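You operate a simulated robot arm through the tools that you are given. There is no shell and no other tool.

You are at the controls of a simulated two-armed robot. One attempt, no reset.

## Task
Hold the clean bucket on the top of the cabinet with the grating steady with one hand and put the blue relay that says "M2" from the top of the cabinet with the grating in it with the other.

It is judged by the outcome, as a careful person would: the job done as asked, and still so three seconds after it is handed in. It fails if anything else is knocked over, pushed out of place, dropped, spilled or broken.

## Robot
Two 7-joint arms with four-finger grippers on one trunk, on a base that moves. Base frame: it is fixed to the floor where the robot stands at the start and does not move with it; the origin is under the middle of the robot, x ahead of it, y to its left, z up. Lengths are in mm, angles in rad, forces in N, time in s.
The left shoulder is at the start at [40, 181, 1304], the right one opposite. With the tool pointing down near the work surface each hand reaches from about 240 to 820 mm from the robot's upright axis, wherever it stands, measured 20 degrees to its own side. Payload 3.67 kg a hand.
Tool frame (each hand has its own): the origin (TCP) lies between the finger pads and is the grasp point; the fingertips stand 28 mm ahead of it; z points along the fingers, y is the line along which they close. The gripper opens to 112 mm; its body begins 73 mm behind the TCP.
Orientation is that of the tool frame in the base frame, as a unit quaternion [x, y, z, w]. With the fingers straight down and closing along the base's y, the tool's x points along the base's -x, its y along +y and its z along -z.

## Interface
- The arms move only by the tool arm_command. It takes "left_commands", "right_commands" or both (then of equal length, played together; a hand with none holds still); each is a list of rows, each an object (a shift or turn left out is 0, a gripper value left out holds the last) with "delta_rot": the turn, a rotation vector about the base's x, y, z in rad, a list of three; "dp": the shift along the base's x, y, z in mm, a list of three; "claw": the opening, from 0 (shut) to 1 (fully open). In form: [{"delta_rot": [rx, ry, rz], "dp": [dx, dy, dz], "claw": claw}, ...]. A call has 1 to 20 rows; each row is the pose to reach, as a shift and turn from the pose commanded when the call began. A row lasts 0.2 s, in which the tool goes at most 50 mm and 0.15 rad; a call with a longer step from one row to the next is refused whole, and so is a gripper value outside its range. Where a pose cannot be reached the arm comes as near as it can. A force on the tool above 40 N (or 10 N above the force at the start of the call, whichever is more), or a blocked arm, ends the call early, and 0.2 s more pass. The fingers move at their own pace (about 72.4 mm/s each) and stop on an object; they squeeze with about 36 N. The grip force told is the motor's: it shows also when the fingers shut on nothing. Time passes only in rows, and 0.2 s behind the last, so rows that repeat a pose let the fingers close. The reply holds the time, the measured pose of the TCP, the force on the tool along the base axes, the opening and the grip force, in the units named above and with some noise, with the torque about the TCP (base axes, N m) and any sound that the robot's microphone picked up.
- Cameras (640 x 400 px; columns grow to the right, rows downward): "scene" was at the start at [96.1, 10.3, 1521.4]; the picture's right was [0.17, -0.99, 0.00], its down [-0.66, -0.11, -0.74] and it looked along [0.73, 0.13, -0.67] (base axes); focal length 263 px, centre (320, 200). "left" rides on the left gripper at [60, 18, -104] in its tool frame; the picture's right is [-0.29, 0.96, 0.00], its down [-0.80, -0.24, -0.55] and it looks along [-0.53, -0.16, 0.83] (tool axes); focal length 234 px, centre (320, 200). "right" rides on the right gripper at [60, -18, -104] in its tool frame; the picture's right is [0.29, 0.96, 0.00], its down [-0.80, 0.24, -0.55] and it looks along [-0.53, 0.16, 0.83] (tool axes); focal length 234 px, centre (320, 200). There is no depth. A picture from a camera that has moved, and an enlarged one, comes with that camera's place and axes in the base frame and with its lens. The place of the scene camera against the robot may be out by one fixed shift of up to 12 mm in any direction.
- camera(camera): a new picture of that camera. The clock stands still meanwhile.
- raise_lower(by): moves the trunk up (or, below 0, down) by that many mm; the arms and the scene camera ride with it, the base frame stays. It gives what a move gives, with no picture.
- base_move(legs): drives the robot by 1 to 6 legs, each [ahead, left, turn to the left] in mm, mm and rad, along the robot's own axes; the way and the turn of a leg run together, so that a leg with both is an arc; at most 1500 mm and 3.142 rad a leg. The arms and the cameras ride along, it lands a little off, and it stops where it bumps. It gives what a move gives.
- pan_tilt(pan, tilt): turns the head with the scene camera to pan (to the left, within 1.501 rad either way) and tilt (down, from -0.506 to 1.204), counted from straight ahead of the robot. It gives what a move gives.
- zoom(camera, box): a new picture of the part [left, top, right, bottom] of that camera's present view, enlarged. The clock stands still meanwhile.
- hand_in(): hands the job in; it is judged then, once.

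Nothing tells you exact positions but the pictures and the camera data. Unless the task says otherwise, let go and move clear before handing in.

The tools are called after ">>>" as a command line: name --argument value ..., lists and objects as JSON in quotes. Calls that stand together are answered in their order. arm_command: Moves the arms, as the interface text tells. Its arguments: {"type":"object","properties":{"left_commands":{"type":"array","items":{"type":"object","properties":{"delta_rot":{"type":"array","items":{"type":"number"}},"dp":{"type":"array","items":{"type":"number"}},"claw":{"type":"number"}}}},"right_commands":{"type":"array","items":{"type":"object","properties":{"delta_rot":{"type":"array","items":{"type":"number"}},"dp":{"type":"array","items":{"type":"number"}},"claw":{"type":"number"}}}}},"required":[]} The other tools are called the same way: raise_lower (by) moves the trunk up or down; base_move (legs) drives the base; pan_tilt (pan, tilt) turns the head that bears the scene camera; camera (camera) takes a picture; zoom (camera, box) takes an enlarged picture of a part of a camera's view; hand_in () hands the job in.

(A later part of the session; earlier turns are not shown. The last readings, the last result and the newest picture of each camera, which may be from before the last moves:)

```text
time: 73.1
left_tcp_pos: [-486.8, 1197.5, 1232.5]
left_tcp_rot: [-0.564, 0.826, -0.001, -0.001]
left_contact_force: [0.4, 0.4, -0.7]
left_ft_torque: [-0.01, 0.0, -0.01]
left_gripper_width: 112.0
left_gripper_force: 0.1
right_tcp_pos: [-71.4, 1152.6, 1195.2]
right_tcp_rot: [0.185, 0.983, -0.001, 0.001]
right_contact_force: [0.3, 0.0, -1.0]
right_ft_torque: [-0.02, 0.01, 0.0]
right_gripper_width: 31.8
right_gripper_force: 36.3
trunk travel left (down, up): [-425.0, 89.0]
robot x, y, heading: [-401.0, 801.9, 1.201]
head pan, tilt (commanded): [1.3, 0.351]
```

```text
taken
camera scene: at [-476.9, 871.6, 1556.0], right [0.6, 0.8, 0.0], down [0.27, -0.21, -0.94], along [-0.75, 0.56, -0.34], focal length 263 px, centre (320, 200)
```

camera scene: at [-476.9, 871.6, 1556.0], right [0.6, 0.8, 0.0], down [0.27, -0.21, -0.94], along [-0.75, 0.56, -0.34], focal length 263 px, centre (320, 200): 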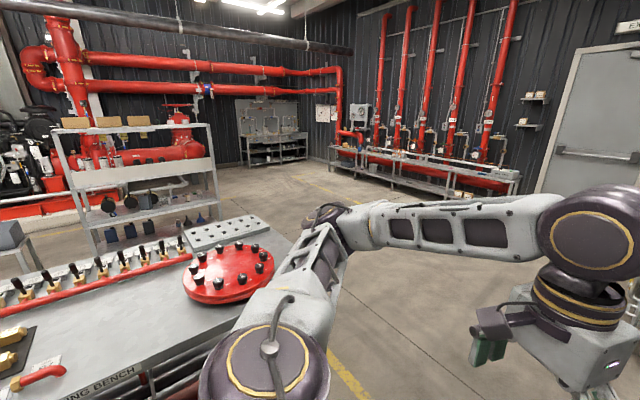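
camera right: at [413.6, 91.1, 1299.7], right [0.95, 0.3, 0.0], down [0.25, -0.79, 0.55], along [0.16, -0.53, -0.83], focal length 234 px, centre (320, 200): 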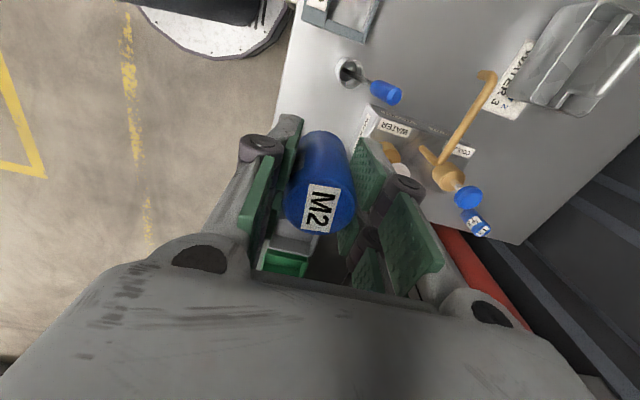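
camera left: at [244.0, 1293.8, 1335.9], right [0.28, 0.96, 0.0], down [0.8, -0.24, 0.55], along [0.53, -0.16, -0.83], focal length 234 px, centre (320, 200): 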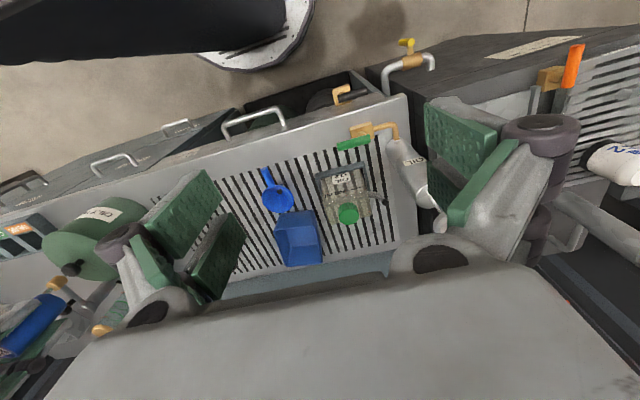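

>>> zoom --camera "scene" --box '[40, 100, 230, 250]'

>>> pan_tilt --pan 0.0 --tilt 0.45

>>> zoom --camera "scene" --box '[260, 100, 480, 280]'

>>> zoom --camera "scene" --box '[420, 80, 640, 330]'

```text
2.67 times, centred on (135, 175) of scene
camera zoom: at [-476.9, 871.6, 1556.0], right [0.6, 0.8, 0.0], down [0.27, -0.21, -0.94], along [-0.75, 0.56, -0.34], focal length 702 px, centre (813, 267)
```

zoom: 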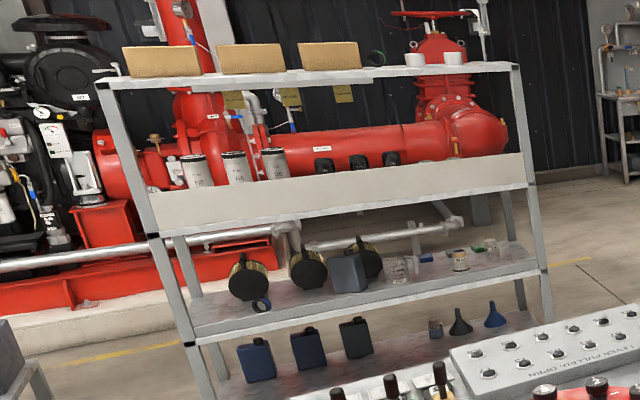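

```text
time: 74.6
left_tcp_pos: [-489.1, 1197.0, 1232.6]
left_tcp_rot: [-0.565, 0.825, 0.0, -0.001]
left_contact_force: [-0.1, 0.3, 0.6]
left_ft_torque: [0.01, -0.05, 0.02]
left_gripper_width: 112.1
left_gripper_force: 0.0
right_tcp_pos: [-71.2, 1152.7, 1196.3]
right_tcp_rot: [0.185, 0.983, -0.001, 0.001]
right_contact_force: [0.0, -0.5, -0.7]
right_ft_torque: [0.03, 0.01, 0.0]
right_gripper_width: 32.1
right_gripper_force: 36.0
trunk travel left (down, up): [-425.0, 89.0]
robot x, y, heading: [-403.3, 797.0, 1.2]
head pan, tilt (commanded): [0.0, 0.45]
```

```text
2.22 times, centred on (370, 190) of scene
camera zoom: at [-369.1, 901.3, 1546.8], right [0.93, -0.36, 0.0], down [-0.16, -0.41, -0.9], along [0.33, 0.84, -0.44], focal length 585 px, centre (209, 222)
```

zoom: 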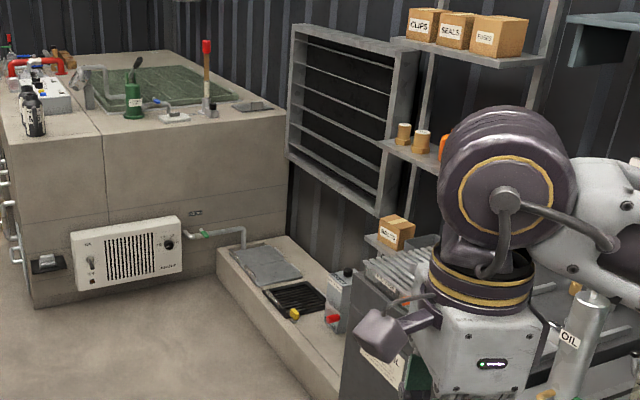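

```text
1.60 times, centred on (530, 205) of scene
camera zoom: at [-369.1, 901.3, 1546.8], right [0.93, -0.36, 0.0], down [-0.16, -0.41, -0.9], along [0.33, 0.84, -0.44], focal length 421 px, centre (-16, 192)
```

zoom: 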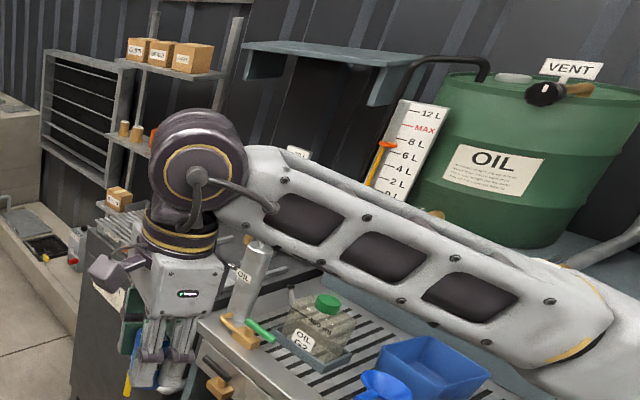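

I see no other bucket anywhere; the shelves hold only cans, funnels and jugs. I'll go back to the mixer and look at the metal container closely with the hand camera before I decide.

>>> base_move --legs '[[0, 0, -1.2], [0, -600, 0]]'

>>> pan_tilt --pan 0.0 --tilt 0.7

>>> camera --camera "scene"

```text
time: 81.3
left_tcp_pos: [-64.8, 429.9, 1232.1]
left_tcp_rot: [-0.003, 1.0, -0.001, -0.001]
left_contact_force: [0.2, -0.1, -0.2]
left_ft_torque: [-0.03, 0.01, 0.02]
left_gripper_width: 112.0
left_gripper_force: 0.1
right_tcp_pos: [46.2, 26.0, 1196.0]
right_tcp_rot: [0.706, 0.708, -0.001, -0.001]
right_contact_force: [0.6, -0.2, -0.8]
right_ft_torque: [-0.01, -0.01, -0.02]
right_gripper_width: 32.1
right_gripper_force: 35.8
trunk travel left (down, up): [-425.0, 89.0]
robot x, y, heading: [-400.6, 205.7, 0.005]
head pan, tilt (commanded): [0.0, 0.45]
```

```text
time: 82.1
left_tcp_pos: [-65.9, 428.9, 1232.5]
left_tcp_rot: [-0.003, 1.0, 0.0, -0.002]
left_contact_force: [0.9, 0.1, 0.4]
left_ft_torque: [0.0, 0.01, -0.02]
left_gripper_width: 112.0
left_gripper_force: 0.0
right_tcp_pos: [47.1, 24.7, 1195.1]
right_tcp_rot: [0.706, 0.708, -0.001, 0.0]
right_contact_force: [0.9, -0.7, -1.1]
right_ft_torque: [0.04, 0.01, 0.03]
right_gripper_width: 32.1
right_gripper_force: 36.3
trunk travel left (down, up): [-425.0, 89.0]
robot x, y, heading: [-401.1, 206.3, 0.006]
head pan, tilt (commanded): [0.0, 0.7]
```

```text
taken
camera scene: at [-304.9, 200.0, 1524.7], right [0.0, -1.0, 0.0], down [-0.64, 0.0, -0.77], along [0.77, 0.0, -0.64], focal length 263 px, centre (320, 200)
```

scene: 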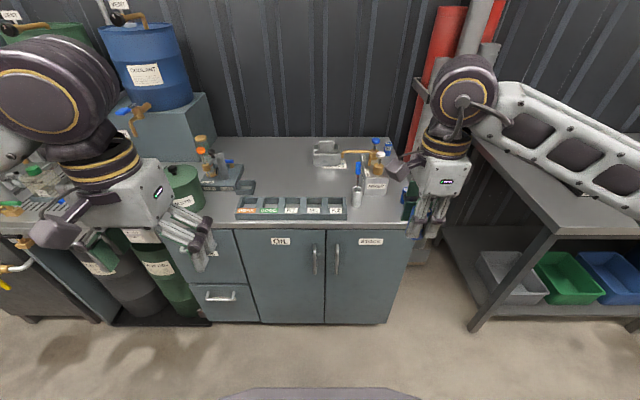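

>>> zoom --camera "scene" --box '[470, 230, 640, 340]'

>>> base_move --legs '[[390, 0, 0]]'

>>> arm_command --left_commands '[{"dp": [40, -30, 0]}, {"dp": [80, -60, 0]}, {"dp": [120, -90, 0]}, {"dp": [160, -120, 0]}, {"dp": [200, -150, 0]}, {"dp": [240, -180, 0]}, {"dp": [260, -200, 0]}, {"dp": [260, -200, 0]}]'

>>> camera --camera "left"

>>> camera --camera "scene"

```text
3.64 times, centred on (555, 285) of scene
camera zoom: at [-304.9, 200.0, 1524.7], right [0.0, -1.0, 0.0], down [-0.64, 0.0, -0.77], along [0.77, 0.0, -0.64], focal length 957 px, centre (-534, -109)
```

zoom: 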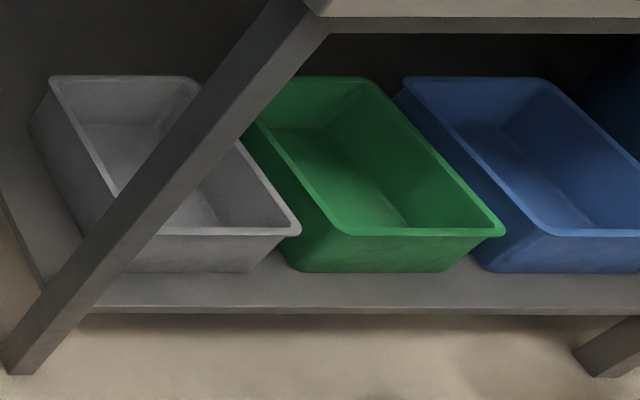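

```text
time: 84.6
left_tcp_pos: [325.5, 438.4, 1232.9]
left_tcp_rot: [-0.01, 1.0, 0.0, 0.001]
left_contact_force: [-0.9, 0.8, 0.4]
left_ft_torque: [0.0, -0.02, 0.01]
left_gripper_width: 112.1
left_gripper_force: 0.1
right_tcp_pos: [441.3, 36.4, 1196.6]
right_tcp_rot: [0.701, 0.713, -0.002, 0.0]
right_contact_force: [-0.1, -1.0, -1.2]
right_ft_torque: [0.0, -0.03, 0.0]
right_gripper_width: 32.2
right_gripper_force: 36.0
trunk travel left (down, up): [-425.0, 89.0]
robot x, y, heading: [-4.7, 210.0, 0.017]
head pan, tilt (commanded): [0.0, 0.7]
```

```text
time: 86.4
left_tcp_pos: [585.5, 237.7, 1231.9]
left_tcp_rot: [-0.009, 1.0, 0.0, 0.0]
left_contact_force: [0.4, 1.3, 0.5]
left_ft_torque: [-0.04, -0.01, -0.01]
left_gripper_width: 111.8
left_gripper_force: 0.1
right_tcp_pos: [443.9, 36.6, 1196.7]
right_tcp_rot: [0.702, 0.712, -0.002, 0.001]
right_contact_force: [0.2, 0.3, -0.4]
right_ft_torque: [0.0, -0.04, 0.0]
right_gripper_width: 32.3
right_gripper_force: 36.7
trunk travel left (down, up): [-425.0, 89.0]
robot x, y, heading: [-7.1, 208.0, 0.024]
head pan, tilt (commanded): [0.0, 0.7]
```

```text
taken
camera left: at [526.2, 254.0, 1335.9], right [0.27, 0.96, 0.0], down [0.8, -0.22, 0.55], along [0.53, -0.15, -0.83], focal length 234 px, centre (320, 200)
```

left: 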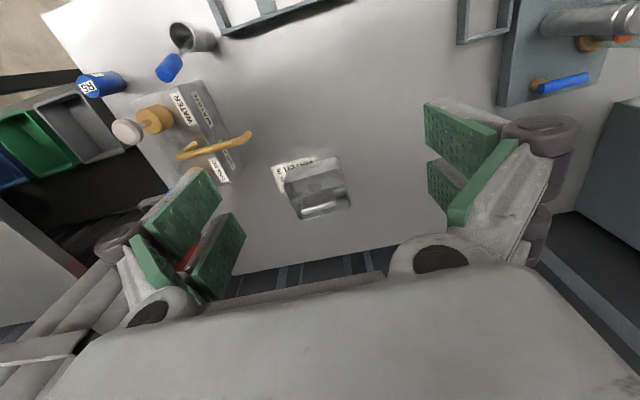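

```text
taken
camera scene: at [89.3, 207.1, 1524.6], right [0.02, -1.0, 0.0], down [-0.64, -0.01, -0.76], along [0.76, 0.01, -0.64], focal length 263 px, centre (320, 200)
```

scene: 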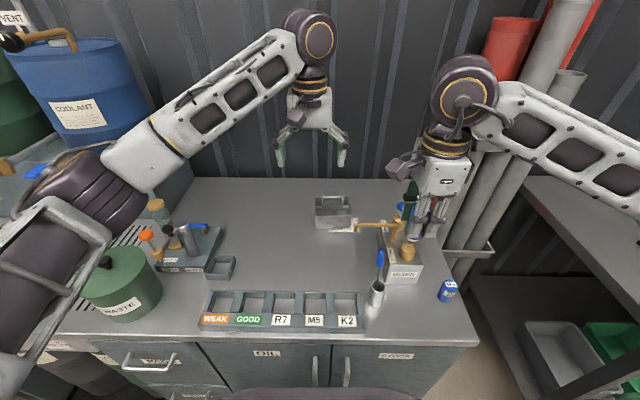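

>>> zoom --camera "left" --box '[260, 140, 370, 230]'

>>> zoom --camera "scene" --box '[300, 180, 380, 245]'

```text
4.44 times, centred on (315, 185) of left
camera zoom: at [526.2, 254.0, 1335.9], right [0.27, 0.96, 0.0], down [0.8, -0.22, 0.55], along [0.53, -0.15, -0.83], focal length 1041 px, centre (342, 267)
```

zoom: 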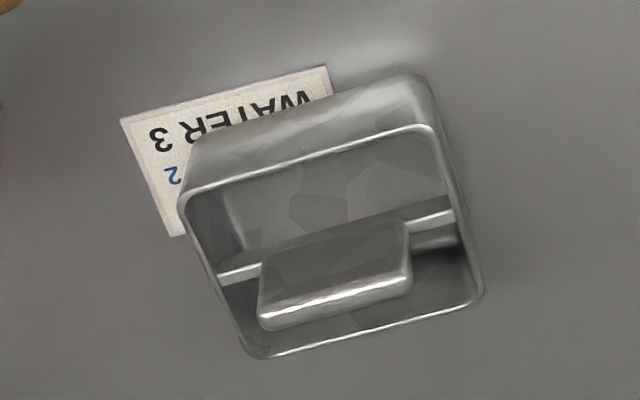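

```text
6.15 times, centred on (340, 212) of scene
camera zoom: at [89.3, 207.1, 1524.6], right [0.02, -1.0, 0.0], down [-0.64, -0.01, -0.76], along [0.76, 0.01, -0.64], focal length 1620 px, centre (197, 123)
```

zoom: 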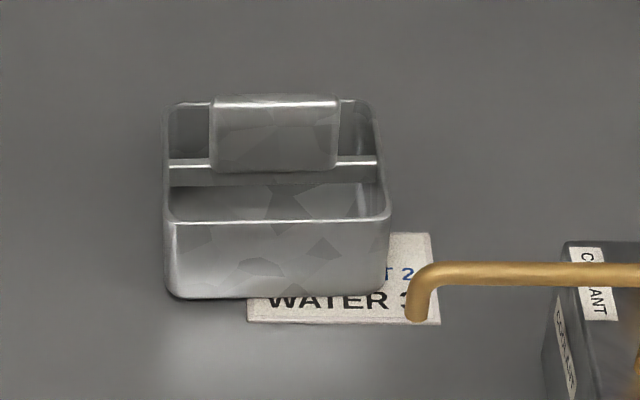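

The metal container is a clean, empty galvanised bucket with a handle, sitting by the mixing card; the blue tub has no handle. The drum labels carry fine print that might mention the bucket, so I'll read them.

>>> zoom --camera "scene" --box '[40, 90, 120, 140]'

>>> pan_tilt --pan 0.75 --tilt 0.35

>>> camera --camera "scene"

```text
8.00 times, centred on (80, 115) of scene
camera zoom: at [89.3, 207.1, 1524.6], right [0.02, -1.0, 0.0], down [-0.64, -0.01, -0.76], along [0.76, 0.01, -0.64], focal length 2106 px, centre (2240, 880)
```

zoom: 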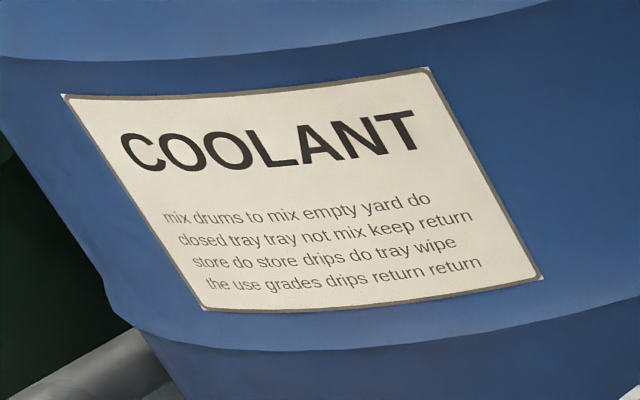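

```text
time: 87.5
left_tcp_pos: [585.8, 238.1, 1232.2]
left_tcp_rot: [-0.01, 1.0, 0.0, -0.001]
left_contact_force: [0.0, 0.5, -0.1]
left_ft_torque: [0.02, 0.01, 0.02]
left_gripper_width: 111.9
left_gripper_force: 0.0
right_tcp_pos: [444.5, 34.6, 1195.9]
right_tcp_rot: [0.701, 0.713, -0.001, 0.001]
right_contact_force: [1.0, -0.5, -1.2]
right_ft_torque: [-0.02, 0.03, 0.0]
right_gripper_width: 31.9
right_gripper_force: 35.9
trunk travel left (down, up): [-425.0, 89.0]
robot x, y, heading: [-11.4, 207.5, 0.012]
head pan, tilt (commanded): [0.75, 0.351]
```

```text
taken
camera scene: at [71.9, 269.5, 1556.0], right [0.69, -0.72, 0.0], down [-0.25, -0.24, -0.94], along [0.68, 0.65, -0.34], focal length 263 px, centre (320, 200)
```

scene: 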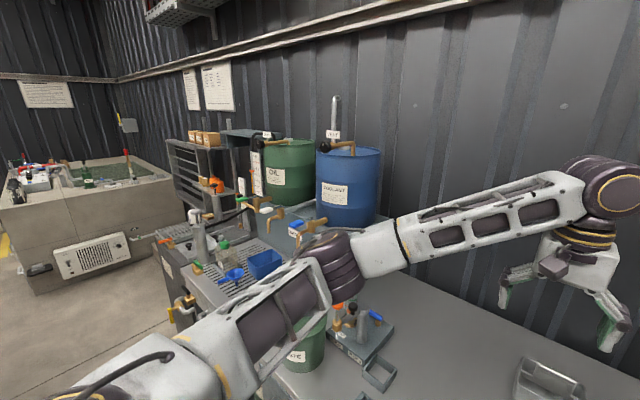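

The drum text is only filler words. I'll zoom into the far shelves and benches on the right for containers of the same kinds.

>>> pan_tilt --pan -1.3 --tilt 0.2

>>> camera --camera "scene"

```text
time: 89.5
left_tcp_pos: [586.1, 237.3, 1231.5]
left_tcp_rot: [-0.009, 1.0, 0.0, -0.001]
left_contact_force: [-0.4, 0.3, 0.4]
left_ft_torque: [-0.02, 0.01, -0.01]
left_gripper_width: 112.2
left_gripper_force: 0.0
right_tcp_pos: [442.6, 35.5, 1195.6]
right_tcp_rot: [0.701, 0.713, -0.002, 0.0]
right_contact_force: [-0.2, 0.8, -1.3]
right_ft_torque: [-0.01, 0.05, 0.0]
right_gripper_width: 32.1
right_gripper_force: 35.8
trunk travel left (down, up): [-425.0, 89.0]
robot x, y, heading: [-7.1, 212.1, 0.015]
head pan, tilt (commanded): [-1.3, 0.201]
```

```text
taken
camera scene: at [31.4, 115.4, 1570.0], right [-0.96, -0.28, 0.0], down [-0.06, 0.19, -0.98], along [0.28, -0.94, -0.2], focal length 263 px, centre (320, 200)
```

scene: 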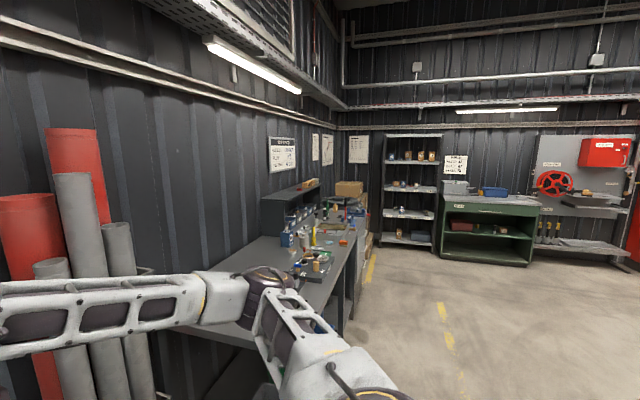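

>>> zoom --camera "scene" --box '[430, 170, 550, 260]'

>>> zoom --camera "scene" --box '[375, 130, 450, 250]'

>>> zoom --camera "scene" --box '[250, 160, 390, 290]'

>>> zoom --camera "scene" --box '[255, 125, 375, 185]'

```text
4.44 times, centred on (490, 215) of scene
camera zoom: at [31.4, 115.4, 1570.0], right [-0.96, -0.28, 0.0], down [-0.06, 0.19, -0.98], along [0.28, -0.94, -0.2], focal length 1170 px, centre (-436, 133)
```

zoom: 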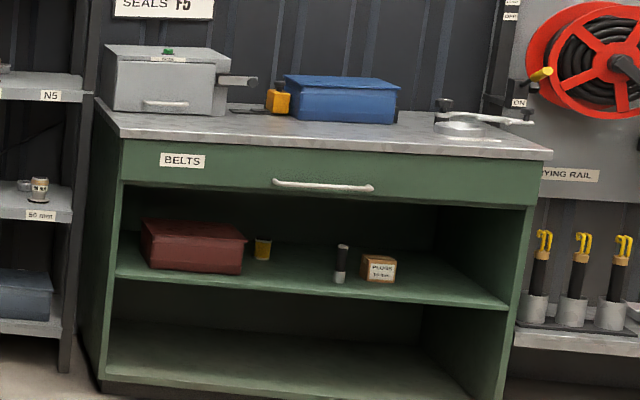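

```text
3.33 times, centred on (412, 190) of scene
camera zoom: at [31.4, 115.4, 1570.0], right [-0.96, -0.28, 0.0], down [-0.06, 0.19, -0.98], along [0.28, -0.94, -0.2], focal length 878 px, centre (12, 233)
```

zoom: 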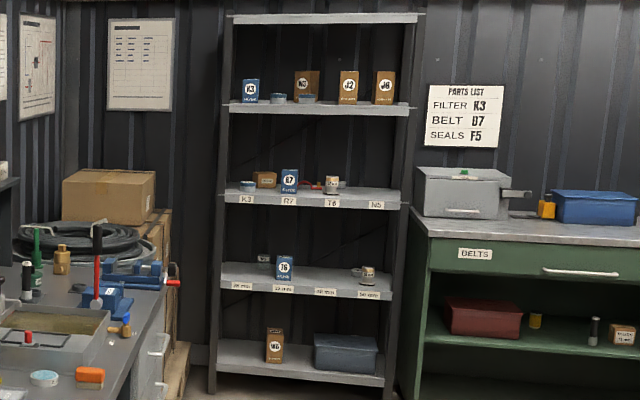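

```text
3.08 times, centred on (320, 225) of scene
camera zoom: at [31.4, 115.4, 1570.0], right [-0.96, -0.28, 0.0], down [-0.06, 0.19, -0.98], along [0.28, -0.94, -0.2], focal length 810 px, centre (320, 123)
```

zoom: 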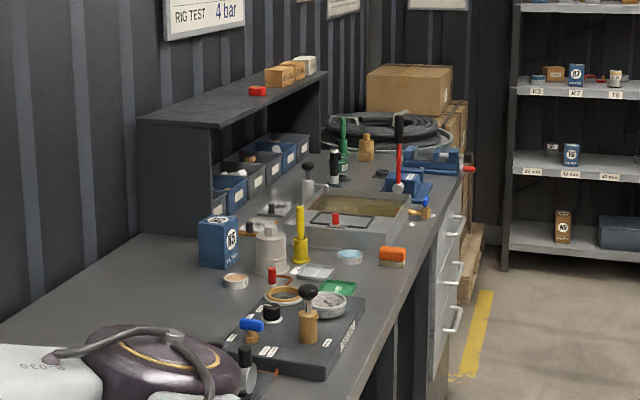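

```text
5.33 times, centred on (315, 155) of scene
camera zoom: at [31.4, 115.4, 1570.0], right [-0.96, -0.28, 0.0], down [-0.06, 0.19, -0.98], along [0.28, -0.94, -0.2], focal length 1404 px, centre (347, 440)
```

zoom: 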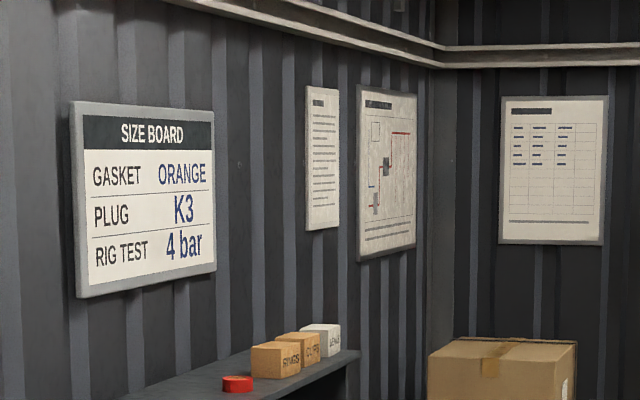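

Still no text naming the bucket. A deciding question is whether the relay can go into the metal one at all, so I'll measure its opening from closer above.

>>> arm_command --left_commands '[{"dp": [30, -10, -25]}, {"dp": [60, -20, -50]}, {"dp": [90, -35, -75]}, {"dp": [115, -48, -100]}, {"dp": [115, -48, -100]}]'

>>> camera --camera "left"

>>> zoom --camera "left" --box '[240, 120, 400, 240]'

```text
time: 90.7
left_tcp_pos: [701.2, 191.0, 1132.7]
left_tcp_rot: [-0.009, 1.0, 0.0, -0.001]
left_contact_force: [0.5, 0.4, 0.7]
left_ft_torque: [-0.03, -0.02, 0.0]
left_gripper_width: 112.0
left_gripper_force: 0.2
right_tcp_pos: [444.1, 36.9, 1194.8]
right_tcp_rot: [0.701, 0.713, -0.003, 0.001]
right_contact_force: [0.6, 0.3, -1.4]
right_ft_torque: [0.0, 0.0, 0.02]
right_gripper_width: 32.3
right_gripper_force: 36.4
trunk travel left (down, up): [-425.0, 89.0]
robot x, y, heading: [-6.9, 210.8, 0.015]
head pan, tilt (commanded): [-1.3, 0.201]
```

```text
taken
camera left: at [642.1, 207.3, 1236.1], right [0.27, 0.96, 0.0], down [0.8, -0.22, 0.55], along [0.53, -0.15, -0.83], focal length 234 px, centre (320, 200)
```

left: 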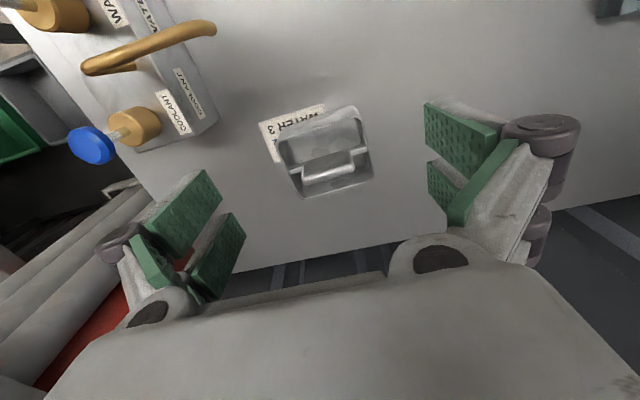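

```text
3.33 times, centred on (320, 180) of left
camera zoom: at [642.1, 207.3, 1236.1], right [0.27, 0.96, 0.0], down [0.8, -0.22, 0.55], along [0.53, -0.15, -0.83], focal length 781 px, centre (320, 267)
```

zoom: 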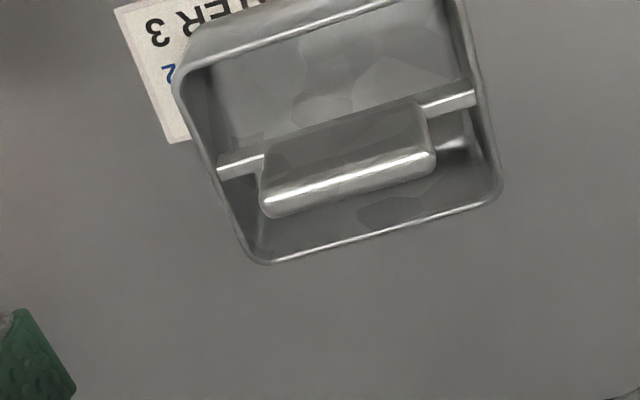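

To judge whether the relay would even fit the metal bucket's slot, I'll measure the relay in the hand and the slot opening more exactly.

>>> zoom --camera "right" --box '[260, 110, 380, 250]'

>>> zoom --camera "left" --box '[265, 95, 385, 205]'

>>> pan_tilt --pan 0.0 --tilt 0.75

>>> camera --camera "scene"

```text
2.86 times, centred on (320, 180) of right
camera zoom: at [424.1, 95.3, 1300.3], right [0.95, 0.3, 0.0], down [0.25, -0.79, 0.56], along [0.17, -0.53, -0.83], focal length 669 px, centre (320, 257)
```

zoom: 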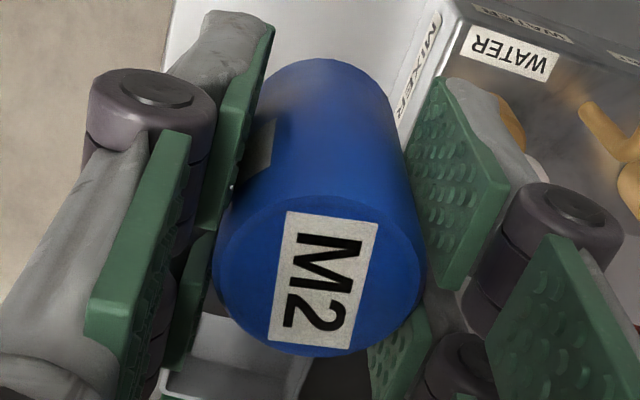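

```text
3.64 times, centred on (325, 150) of left
camera zoom: at [642.1, 207.3, 1236.1], right [0.27, 0.96, 0.0], down [0.8, -0.22, 0.55], along [0.53, -0.15, -0.83], focal length 852 px, centre (302, 382)
```

zoom: 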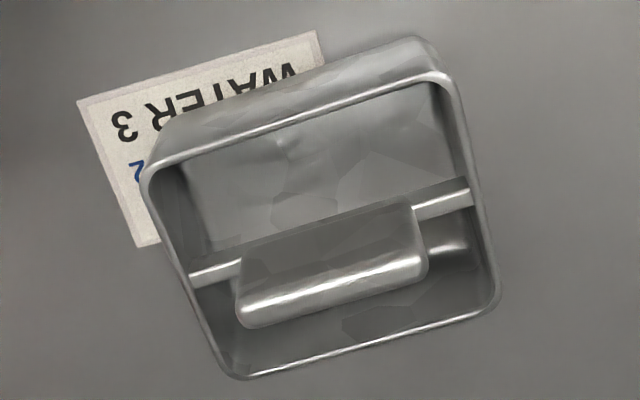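

```text
time: 92.2
left_tcp_pos: [702.0, 189.1, 1132.5]
left_tcp_rot: [-0.01, 1.0, 0.001, 0.0]
left_contact_force: [-0.4, 0.3, -0.4]
left_ft_torque: [0.04, 0.01, 0.02]
left_gripper_width: 112.2
left_gripper_force: 0.1
right_tcp_pos: [443.1, 36.6, 1195.9]
right_tcp_rot: [0.701, 0.713, -0.001, 0.0]
right_contact_force: [-0.2, 0.3, -0.3]
right_ft_torque: [0.02, 0.0, -0.01]
right_gripper_width: 32.0
right_gripper_force: 35.9
trunk travel left (down, up): [-425.0, 89.0]
robot x, y, heading: [-9.1, 209.3, 0.018]
head pan, tilt (commanded): [0.0, 0.75]
```

```text
taken
camera scene: at [87.9, 205.9, 1520.4], right [0.02, -1.0, 0.0], down [-0.68, -0.01, -0.73], along [0.73, 0.01, -0.68], focal length 263 px, centre (320, 200)
```

scene: 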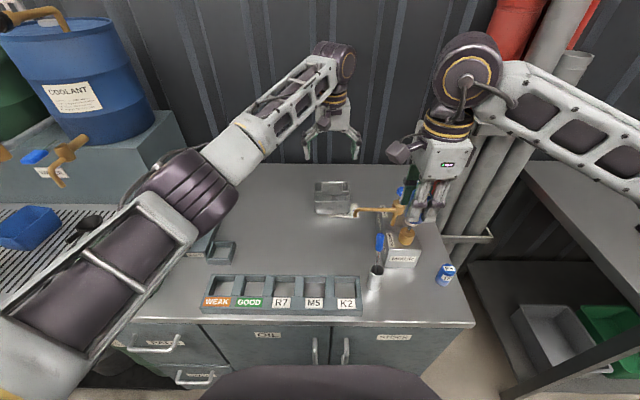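

>>> zoom --camera "left" --box '[275, 120, 335, 200]'

>>> zoom --camera "left" --box '[325, 100, 385, 190]'

>>> zoom --camera "scene" --box '[305, 170, 365, 225]'

```text
5.00 times, centred on (305, 160) of left
camera zoom: at [642.4, 206.4, 1236.2], right [0.27, 0.96, 0.0], down [0.8, -0.22, 0.55], along [0.53, -0.15, -0.83], focal length 1171 px, centre (395, 400)
```

zoom: 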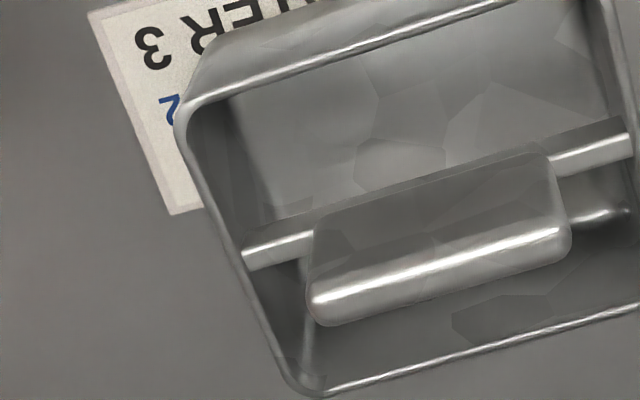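

```text
4.44 times, centred on (355, 145) of left
camera zoom: at [642.4, 206.4, 1236.2], right [0.27, 0.96, 0.0], down [0.8, -0.22, 0.55], along [0.53, -0.15, -0.83], focal length 1041 px, centre (164, 444)
```

zoom: 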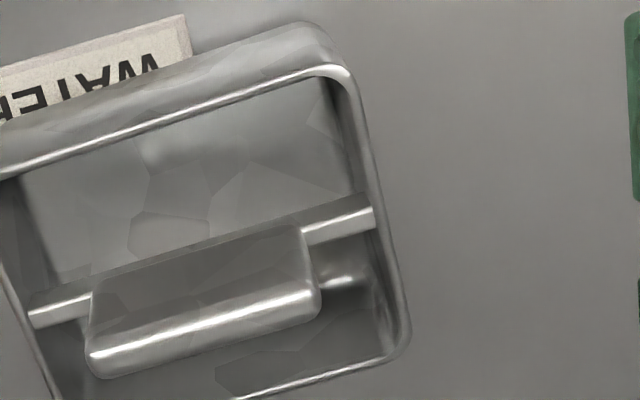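

```text
7.27 times, centred on (335, 198) of scene
camera zoom: at [87.9, 205.9, 1520.4], right [0.02, -1.0, 0.0], down [-0.68, -0.01, -0.73], along [0.73, 0.01, -0.68], focal length 1915 px, centre (211, 218)
```

zoom: 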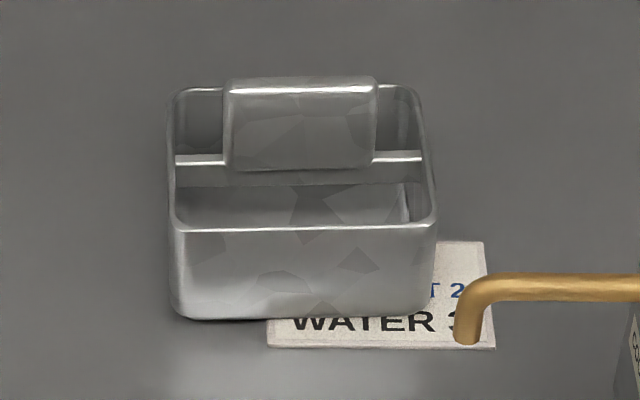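

The relay (about 33 mm across) fits the metal bucket's front opening (about 40 mm). This handled bucket stands by the mixing card, within reach of both hands from where I started. No other container here has a carrying handle, so I take it as the clean bucket.

I'll edge the base forward for reach, then set the relay down on a free patch to re-grip it higher up.

>>> arm_command --left_commands '[{"dp": [-40, 30, 20]}, {"dp": [-80, 60, 40]}, {"dp": [-120, 90, 60]}, {"dp": [-150, 120, 80]}, {"dp": [-150, 150, 80]}]'

>>> base_move --legs '[[45, -15, -0.015]]'

>>> camera --camera "scene"

>>> camera --camera "right"

```text
refused: row 1 steps farther than a row can; nothing moved
```

```text
time: 93.1
left_tcp_pos: [738.4, 169.8, 1136.4]
left_tcp_rot: [-0.003, 1.0, -0.001, 0.003]
left_contact_force: [-0.9, 0.3, 1.1]
left_ft_torque: [-0.03, -0.09, 0.01]
left_gripper_width: 112.1
left_gripper_force: 0.0
right_tcp_pos: [479.3, 17.5, 1198.6]
right_tcp_rot: [0.706, 0.708, 0.0, 0.002]
right_contact_force: [-0.6, 1.3, 0.1]
right_ft_torque: [-0.06, -0.1, 0.0]
right_gripper_width: 31.9
right_gripper_force: 35.8
trunk travel left (down, up): [-425.0, 89.0]
robot x, y, heading: [34.9, 191.9, 0.012]
head pan, tilt (commanded): [0.0, 0.75]
```

```text
taken
camera scene: at [123.4, 193.2, 1521.0], right [0.0, -1.0, 0.0], down [-0.68, 0.0, -0.73], along [0.73, 0.0, -0.68], focal length 263 px, centre (320, 200)
```

scene: 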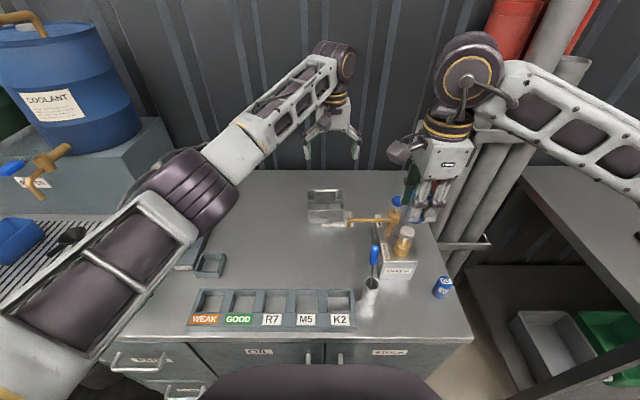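

```text
taken
camera right: at [459.5, 76.7, 1303.0], right [0.96, 0.29, 0.0], down [0.24, -0.79, 0.56], along [0.16, -0.53, -0.83], focal length 234 px, centre (320, 200)
```

right: 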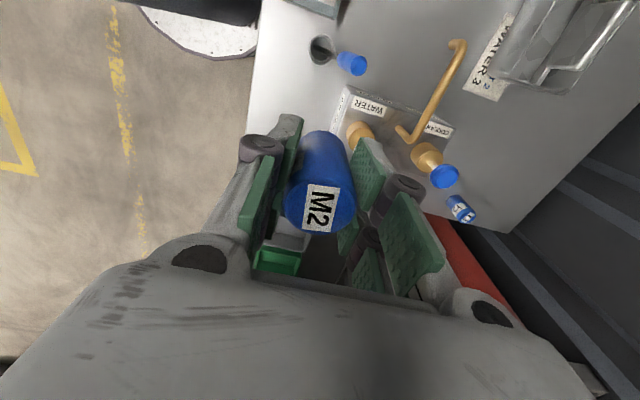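

The base moved as wanted. I'll swing the left hand up and away to the left, clear of the bucket, in smaller steps.

>>> arm_command --left_commands '[{"dp": [-15, 20, 25]}, {"dp": [-35, 50, 45]}, {"dp": [-60, 85, 60]}, {"dp": [-85, 120, 65]}, {"dp": [-110, 155, 65]}, {"dp": [-130, 190, 65]}, {"dp": [-138, 220, 65]}, {"dp": [-138, 220, 65]}]'

>>> arm_command --right_commands '[{"dp": [20, 40, 0]}, {"dp": [40, 80, 0]}, {"dp": [60, 120, -10]}, {"dp": [80, 155, -30]}, {"dp": [100, 185, -60]}, {"dp": [120, 210, -95]}, {"dp": [135, 222, -135]}, {"dp": [140, 222, -180]}, {"dp": [140, 222, -220]}, {"dp": [140, 222, -250]}, {"dp": [140, 222, -250]}]'

>>> camera --camera "right"

>>> camera --camera "scene"

```text
time: 94.9
left_tcp_pos: [604.3, 386.2, 1197.8]
left_tcp_rot: [-0.002, 1.0, 0.0, -0.001]
left_contact_force: [0.7, 0.3, 0.3]
left_ft_torque: [0.02, 0.01, 0.01]
left_gripper_width: 112.0
left_gripper_force: 0.1
right_tcp_pos: [485.6, 14.8, 1195.9]
right_tcp_rot: [0.706, 0.708, -0.002, 0.0]
right_contact_force: [0.6, -0.2, -0.4]
right_ft_torque: [-0.01, 0.06, 0.04]
right_gripper_width: 32.3
right_gripper_force: 36.0
trunk travel left (down, up): [-425.0, 89.0]
robot x, y, heading: [38.8, 194.5, 0.007]
head pan, tilt (commanded): [0.0, 0.75]
```

```text
time: 97.3
left_tcp_pos: [604.8, 386.4, 1199.2]
left_tcp_rot: [-0.002, 1.0, 0.0, 0.0]
left_contact_force: [0.3, 0.1, 0.0]
left_ft_torque: [-0.02, -0.02, -0.01]
left_gripper_width: 111.9
left_gripper_force: 0.0
right_tcp_pos: [623.3, 236.2, 946.2]
right_tcp_rot: [0.706, 0.709, -0.001, 0.0]
right_contact_force: [-0.1, -0.8, 0.0]
right_ft_torque: [-0.02, -0.01, -0.04]
right_gripper_width: 32.0
right_gripper_force: 35.8
trunk travel left (down, up): [-425.0, 89.0]
robot x, y, heading: [31.6, 193.9, 0.002]
head pan, tilt (commanded): [0.0, 0.75]
```

```text
taken
camera right: at [605.3, 295.1, 1050.4], right [0.96, 0.29, 0.0], down [0.24, -0.8, 0.56], along [0.16, -0.53, -0.83], focal length 234 px, centre (320, 200)
```

right: 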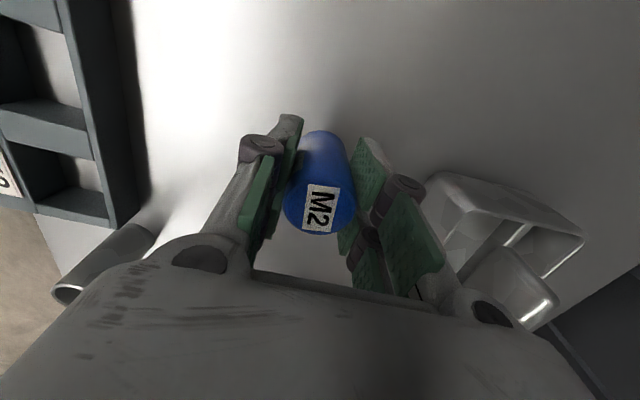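

```text
taken
camera scene: at [130.9, 190.5, 1520.4], right [0.0, -1.0, 0.0], down [-0.68, 0.0, -0.73], along [0.73, 0.0, -0.68], focal length 263 px, centre (320, 200)
```

scene: 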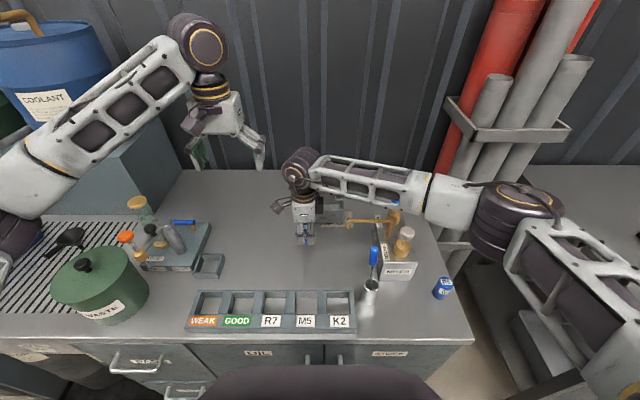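

The hand is over a free patch at about (623, 236). I lower the relay gently toward the bench.

>>> arm_command --right_commands '[{"dp": [0, 0, -15]}, {"dp": [0, 0, -28]}, {"dp": [0, 0, -35]}, {"dp": [0, 0, -38]}, {"dp": [0, 0, -38]}]'

>>> zoom --camera "scene" --box '[260, 150, 380, 270]'

```text
time: 98.5
left_tcp_pos: [604.8, 386.9, 1198.9]
left_tcp_rot: [-0.003, 1.0, 0.0, -0.001]
left_contact_force: [-0.9, 0.4, 0.0]
left_ft_torque: [0.0, 0.0, 0.0]
left_gripper_width: 111.8
left_gripper_force: 0.1
right_tcp_pos: [625.3, 237.4, 908.3]
right_tcp_rot: [0.706, 0.708, -0.001, -0.001]
right_contact_force: [0.6, -0.3, -0.2]
right_ft_torque: [-0.01, 0.01, -0.01]
right_gripper_width: 32.1
right_gripper_force: 35.6
trunk travel left (down, up): [-425.0, 89.0]
robot x, y, heading: [36.1, 194.4, 0.002]
head pan, tilt (commanded): [0.0, 0.75]
```

```text
3.33 times, centred on (320, 210) of scene
camera zoom: at [131.1, 190.7, 1520.4], right [0.0, -1.0, 0.0], down [-0.68, 0.0, -0.73], along [0.73, 0.0, -0.68], focal length 878 px, centre (320, 167)
```

zoom: 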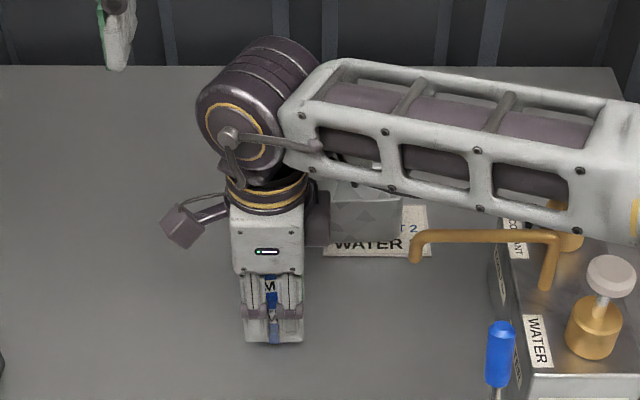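

>>> arm_command --right_commands '[{"dp": [0, 0, -1]}, {"dp": [0, 0, -2]}, {"dp": [0, 0, -2]}]'

>>> arm_command --right_commands '[{"dp": [0, 0, -1]}, {"dp": [0, 0, -1.5]}, {"dp": [0, 0, -1.5]}]'

```text
time: 99.3
left_tcp_pos: [605.5, 385.5, 1198.7]
left_tcp_rot: [-0.003, 1.0, 0.001, 0.0]
left_contact_force: [0.6, -0.7, -0.2]
left_ft_torque: [0.02, -0.02, 0.0]
left_gripper_width: 111.8
left_gripper_force: 0.0
right_tcp_pos: [625.0, 236.4, 906.6]
right_tcp_rot: [0.706, 0.709, -0.001, 0.001]
right_contact_force: [-0.2, 0.5, -1.2]
right_ft_torque: [-0.02, -0.01, 0.01]
right_gripper_width: 32.3
right_gripper_force: 36.5
trunk travel left (down, up): [-425.0, 89.0]
robot x, y, heading: [37.0, 192.3, 0.001]
head pan, tilt (commanded): [0.0, 0.75]
```

```text
time: 100.1
left_tcp_pos: [605.2, 387.2, 1198.0]
left_tcp_rot: [-0.003, 1.0, 0.0, -0.001]
left_contact_force: [0.8, 0.4, 0.2]
left_ft_torque: [-0.01, 0.01, -0.02]
left_gripper_width: 112.0
left_gripper_force: 0.0
right_tcp_pos: [624.1, 237.6, 905.0]
right_tcp_rot: [0.706, 0.708, -0.001, 0.0]
right_contact_force: [-0.7, -0.2, 0.3]
right_ft_torque: [-0.02, -0.05, 0.01]
right_gripper_width: 31.9
right_gripper_force: 35.9
trunk travel left (down, up): [-425.0, 89.0]
robot x, y, heading: [33.2, 189.5, 0.003]
head pan, tilt (commanded): [0.0, 0.75]
```

>>> arm_command --right_commands '[{"dp": [0, 0, -0.7]}, {"dp": [0, 0, -1.2]}, {"dp": [0, 0, -1.2]}]'

>>> arm_command --right_commands '[{"dp": [0, 0, -0.7]}, {"dp": [0, 0, -1.2]}, {"dp": [0, 0, -1.2]}]'

```text
time: 100.9
left_tcp_pos: [605.0, 386.0, 1198.7]
left_tcp_rot: [-0.002, 1.0, 0.0, 0.001]
left_contact_force: [-0.4, -0.6, 0.0]
left_ft_torque: [-0.01, -0.02, 0.06]
left_gripper_width: 112.1
left_gripper_force: 0.1
right_tcp_pos: [625.2, 238.6, 904.4]
right_tcp_rot: [0.706, 0.708, 0.0, 0.0]
right_contact_force: [3.2, 0.7, 14.4]
right_ft_torque: [-0.05, -0.09, -0.02]
right_gripper_width: 32.3
right_gripper_force: 35.8
trunk travel left (down, up): [-425.0, 89.0]
robot x, y, heading: [34.0, 191.0, 0.007]
head pan, tilt (commanded): [0.0, 0.75]
```

```text
time: 101.7
left_tcp_pos: [603.1, 387.0, 1200.1]
left_tcp_rot: [-0.002, 1.0, 0.0, 0.0]
left_contact_force: [-0.1, 0.2, -0.2]
left_ft_torque: [0.01, -0.01, 0.02]
left_gripper_width: 112.2
left_gripper_force: 0.0
right_tcp_pos: [624.2, 237.2, 905.2]
right_tcp_rot: [0.706, 0.708, 0.001, 0.0]
right_contact_force: [4.5, -0.2, 29.1]
right_ft_torque: [-0.12, -0.11, 0.05]
right_gripper_width: 31.9
right_gripper_force: 36.6
trunk travel left (down, up): [-425.0, 89.0]
robot x, y, heading: [36.1, 193.1, 0.004]
head pan, tilt (commanded): [0.0, 0.75]
```

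The relay touches the bench. I ease off the pressure and open the hand.

>>> arm_command --right_commands '[{"dp": [0, 0, 1]}, {"dp": [0, 0, 1.8]}, {"dp": [0, 0, 1.8], "claw": 0.45}, {"dp": [0, 0, 1.8], "claw": 0.7}, {"dp": [0, 0, 1.8], "claw": 1.0}, {"dp": [0, 0, 1.8], "claw": 1.0}, {"dp": [0, 0, 1.8], "claw": 1.0}]'

>>> camera --camera "right"

```text
time: 103.3
left_tcp_pos: [604.8, 386.4, 1199.0]
left_tcp_rot: [-0.003, 1.0, 0.0, 0.001]
left_contact_force: [0.1, -0.2, 1.3]
left_ft_torque: [0.03, 0.01, 0.02]
left_gripper_width: 111.8
left_gripper_force: 0.0
right_tcp_pos: [624.8, 236.0, 904.1]
right_tcp_rot: [0.705, 0.709, -0.001, 0.0]
right_contact_force: [0.2, 0.3, -0.8]
right_ft_torque: [0.0, -0.02, 0.0]
right_gripper_width: 112.3
right_gripper_force: 0.1
trunk travel left (down, up): [-425.0, 89.0]
robot x, y, heading: [31.6, 195.1, 0.002]
head pan, tilt (commanded): [0.0, 0.75]
```

```text
taken
camera right: at [606.0, 296.5, 1008.1], right [0.96, 0.29, 0.0], down [0.24, -0.8, 0.56], along [0.16, -0.53, -0.83], focal length 234 px, centre (320, 200)
```

right: 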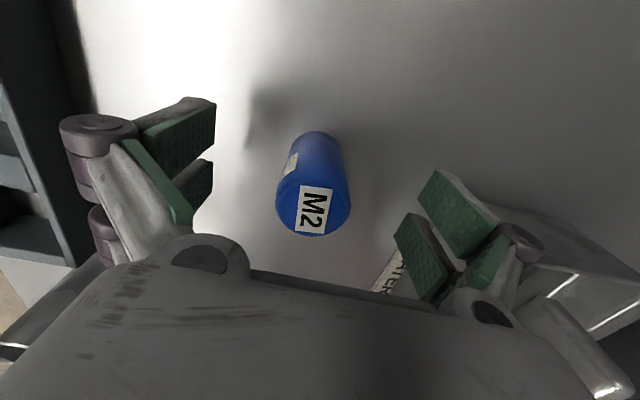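

The relay stands upright and free. I'll raise the hand and turn it back to closing sideways (along y).

>>> arm_command --right_commands '[{"dp": [0, 0, 30]}, {"dp": [0, 0, 75]}, {"dp": [0, 0, 120]}, {"dp": [0, 0, 160]}, {"dp": [-5, 0, 170], "delta_rot": [0, 0, 0.14]}, {"dp": [-5, 0, 170], "delta_rot": [0, 0, 0.28]}, {"dp": [-5, 0, 170], "delta_rot": [0, 0, 0.42]}, {"dp": [-5, 0, 170], "delta_rot": [0, 0, 0.56]}, {"dp": [-5, 0, 170], "delta_rot": [0, 0, 0.7]}, {"dp": [-5, 0, 170], "delta_rot": [0, 0, 0.84]}, {"dp": [-5, 0, 170], "delta_rot": [0, 0, 0.98]}, {"dp": [-5, 0, 170], "delta_rot": [0, 0, 1.12]}, {"dp": [-5, 0, 170], "delta_rot": [0, 0, 1.26]}, {"dp": [-5, 0, 170], "delta_rot": [0, 0, 1.4]}, {"dp": [-5, 0, 170], "delta_rot": [0, 0, 1.5]}, {"dp": [-5, 0, 170], "delta_rot": [0, 0, 1.571]}, {"dp": [-5, 0, 170], "delta_rot": [0, 0, 1.571]}]'

>>> camera --camera "right"

>>> camera --camera "scene"

```text
time: 106.9
left_tcp_pos: [605.2, 386.5, 1198.9]
left_tcp_rot: [-0.003, 1.0, -0.001, -0.001]
left_contact_force: [-0.4, 0.4, -0.4]
left_ft_torque: [0.0, -0.04, -0.03]
left_gripper_width: 111.9
left_gripper_force: 0.0
right_tcp_pos: [618.2, 236.2, 1072.9]
right_tcp_rot: [-0.003, 1.0, -0.001, 0.0]
right_contact_force: [0.7, -0.6, 0.2]
right_ft_torque: [0.0, 0.0, 0.01]
right_gripper_width: 112.2
right_gripper_force: 0.0
trunk travel left (down, up): [-425.0, 89.0]
robot x, y, heading: [36.7, 192.2, 0.003]
head pan, tilt (commanded): [0.0, 0.75]
```

```text
taken
camera right: at [558.7, 218.4, 1177.7], right [-0.29, 0.96, 0.0], down [0.8, 0.24, 0.55], along [0.53, 0.16, -0.83], focal length 234 px, centre (320, 200)
```

right: 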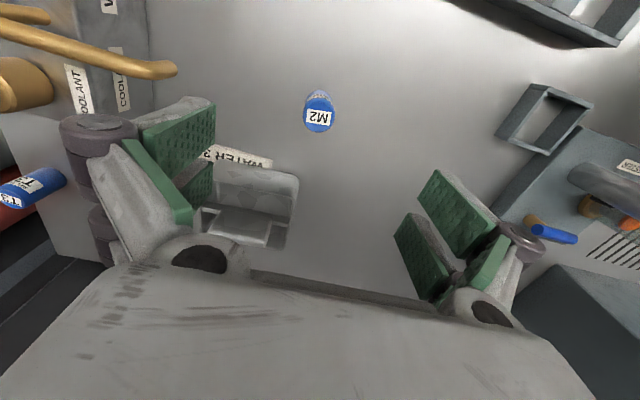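

```text
taken
camera scene: at [131.1, 190.6, 1520.3], right [0.0, -1.0, 0.0], down [-0.68, 0.0, -0.73], along [0.73, 0.0, -0.68], focal length 263 px, centre (320, 200)
```

scene: 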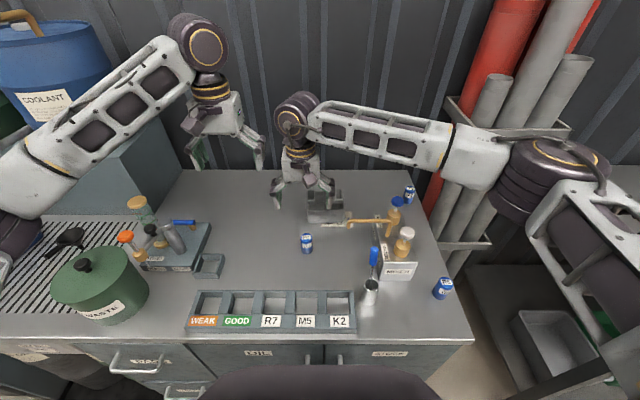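

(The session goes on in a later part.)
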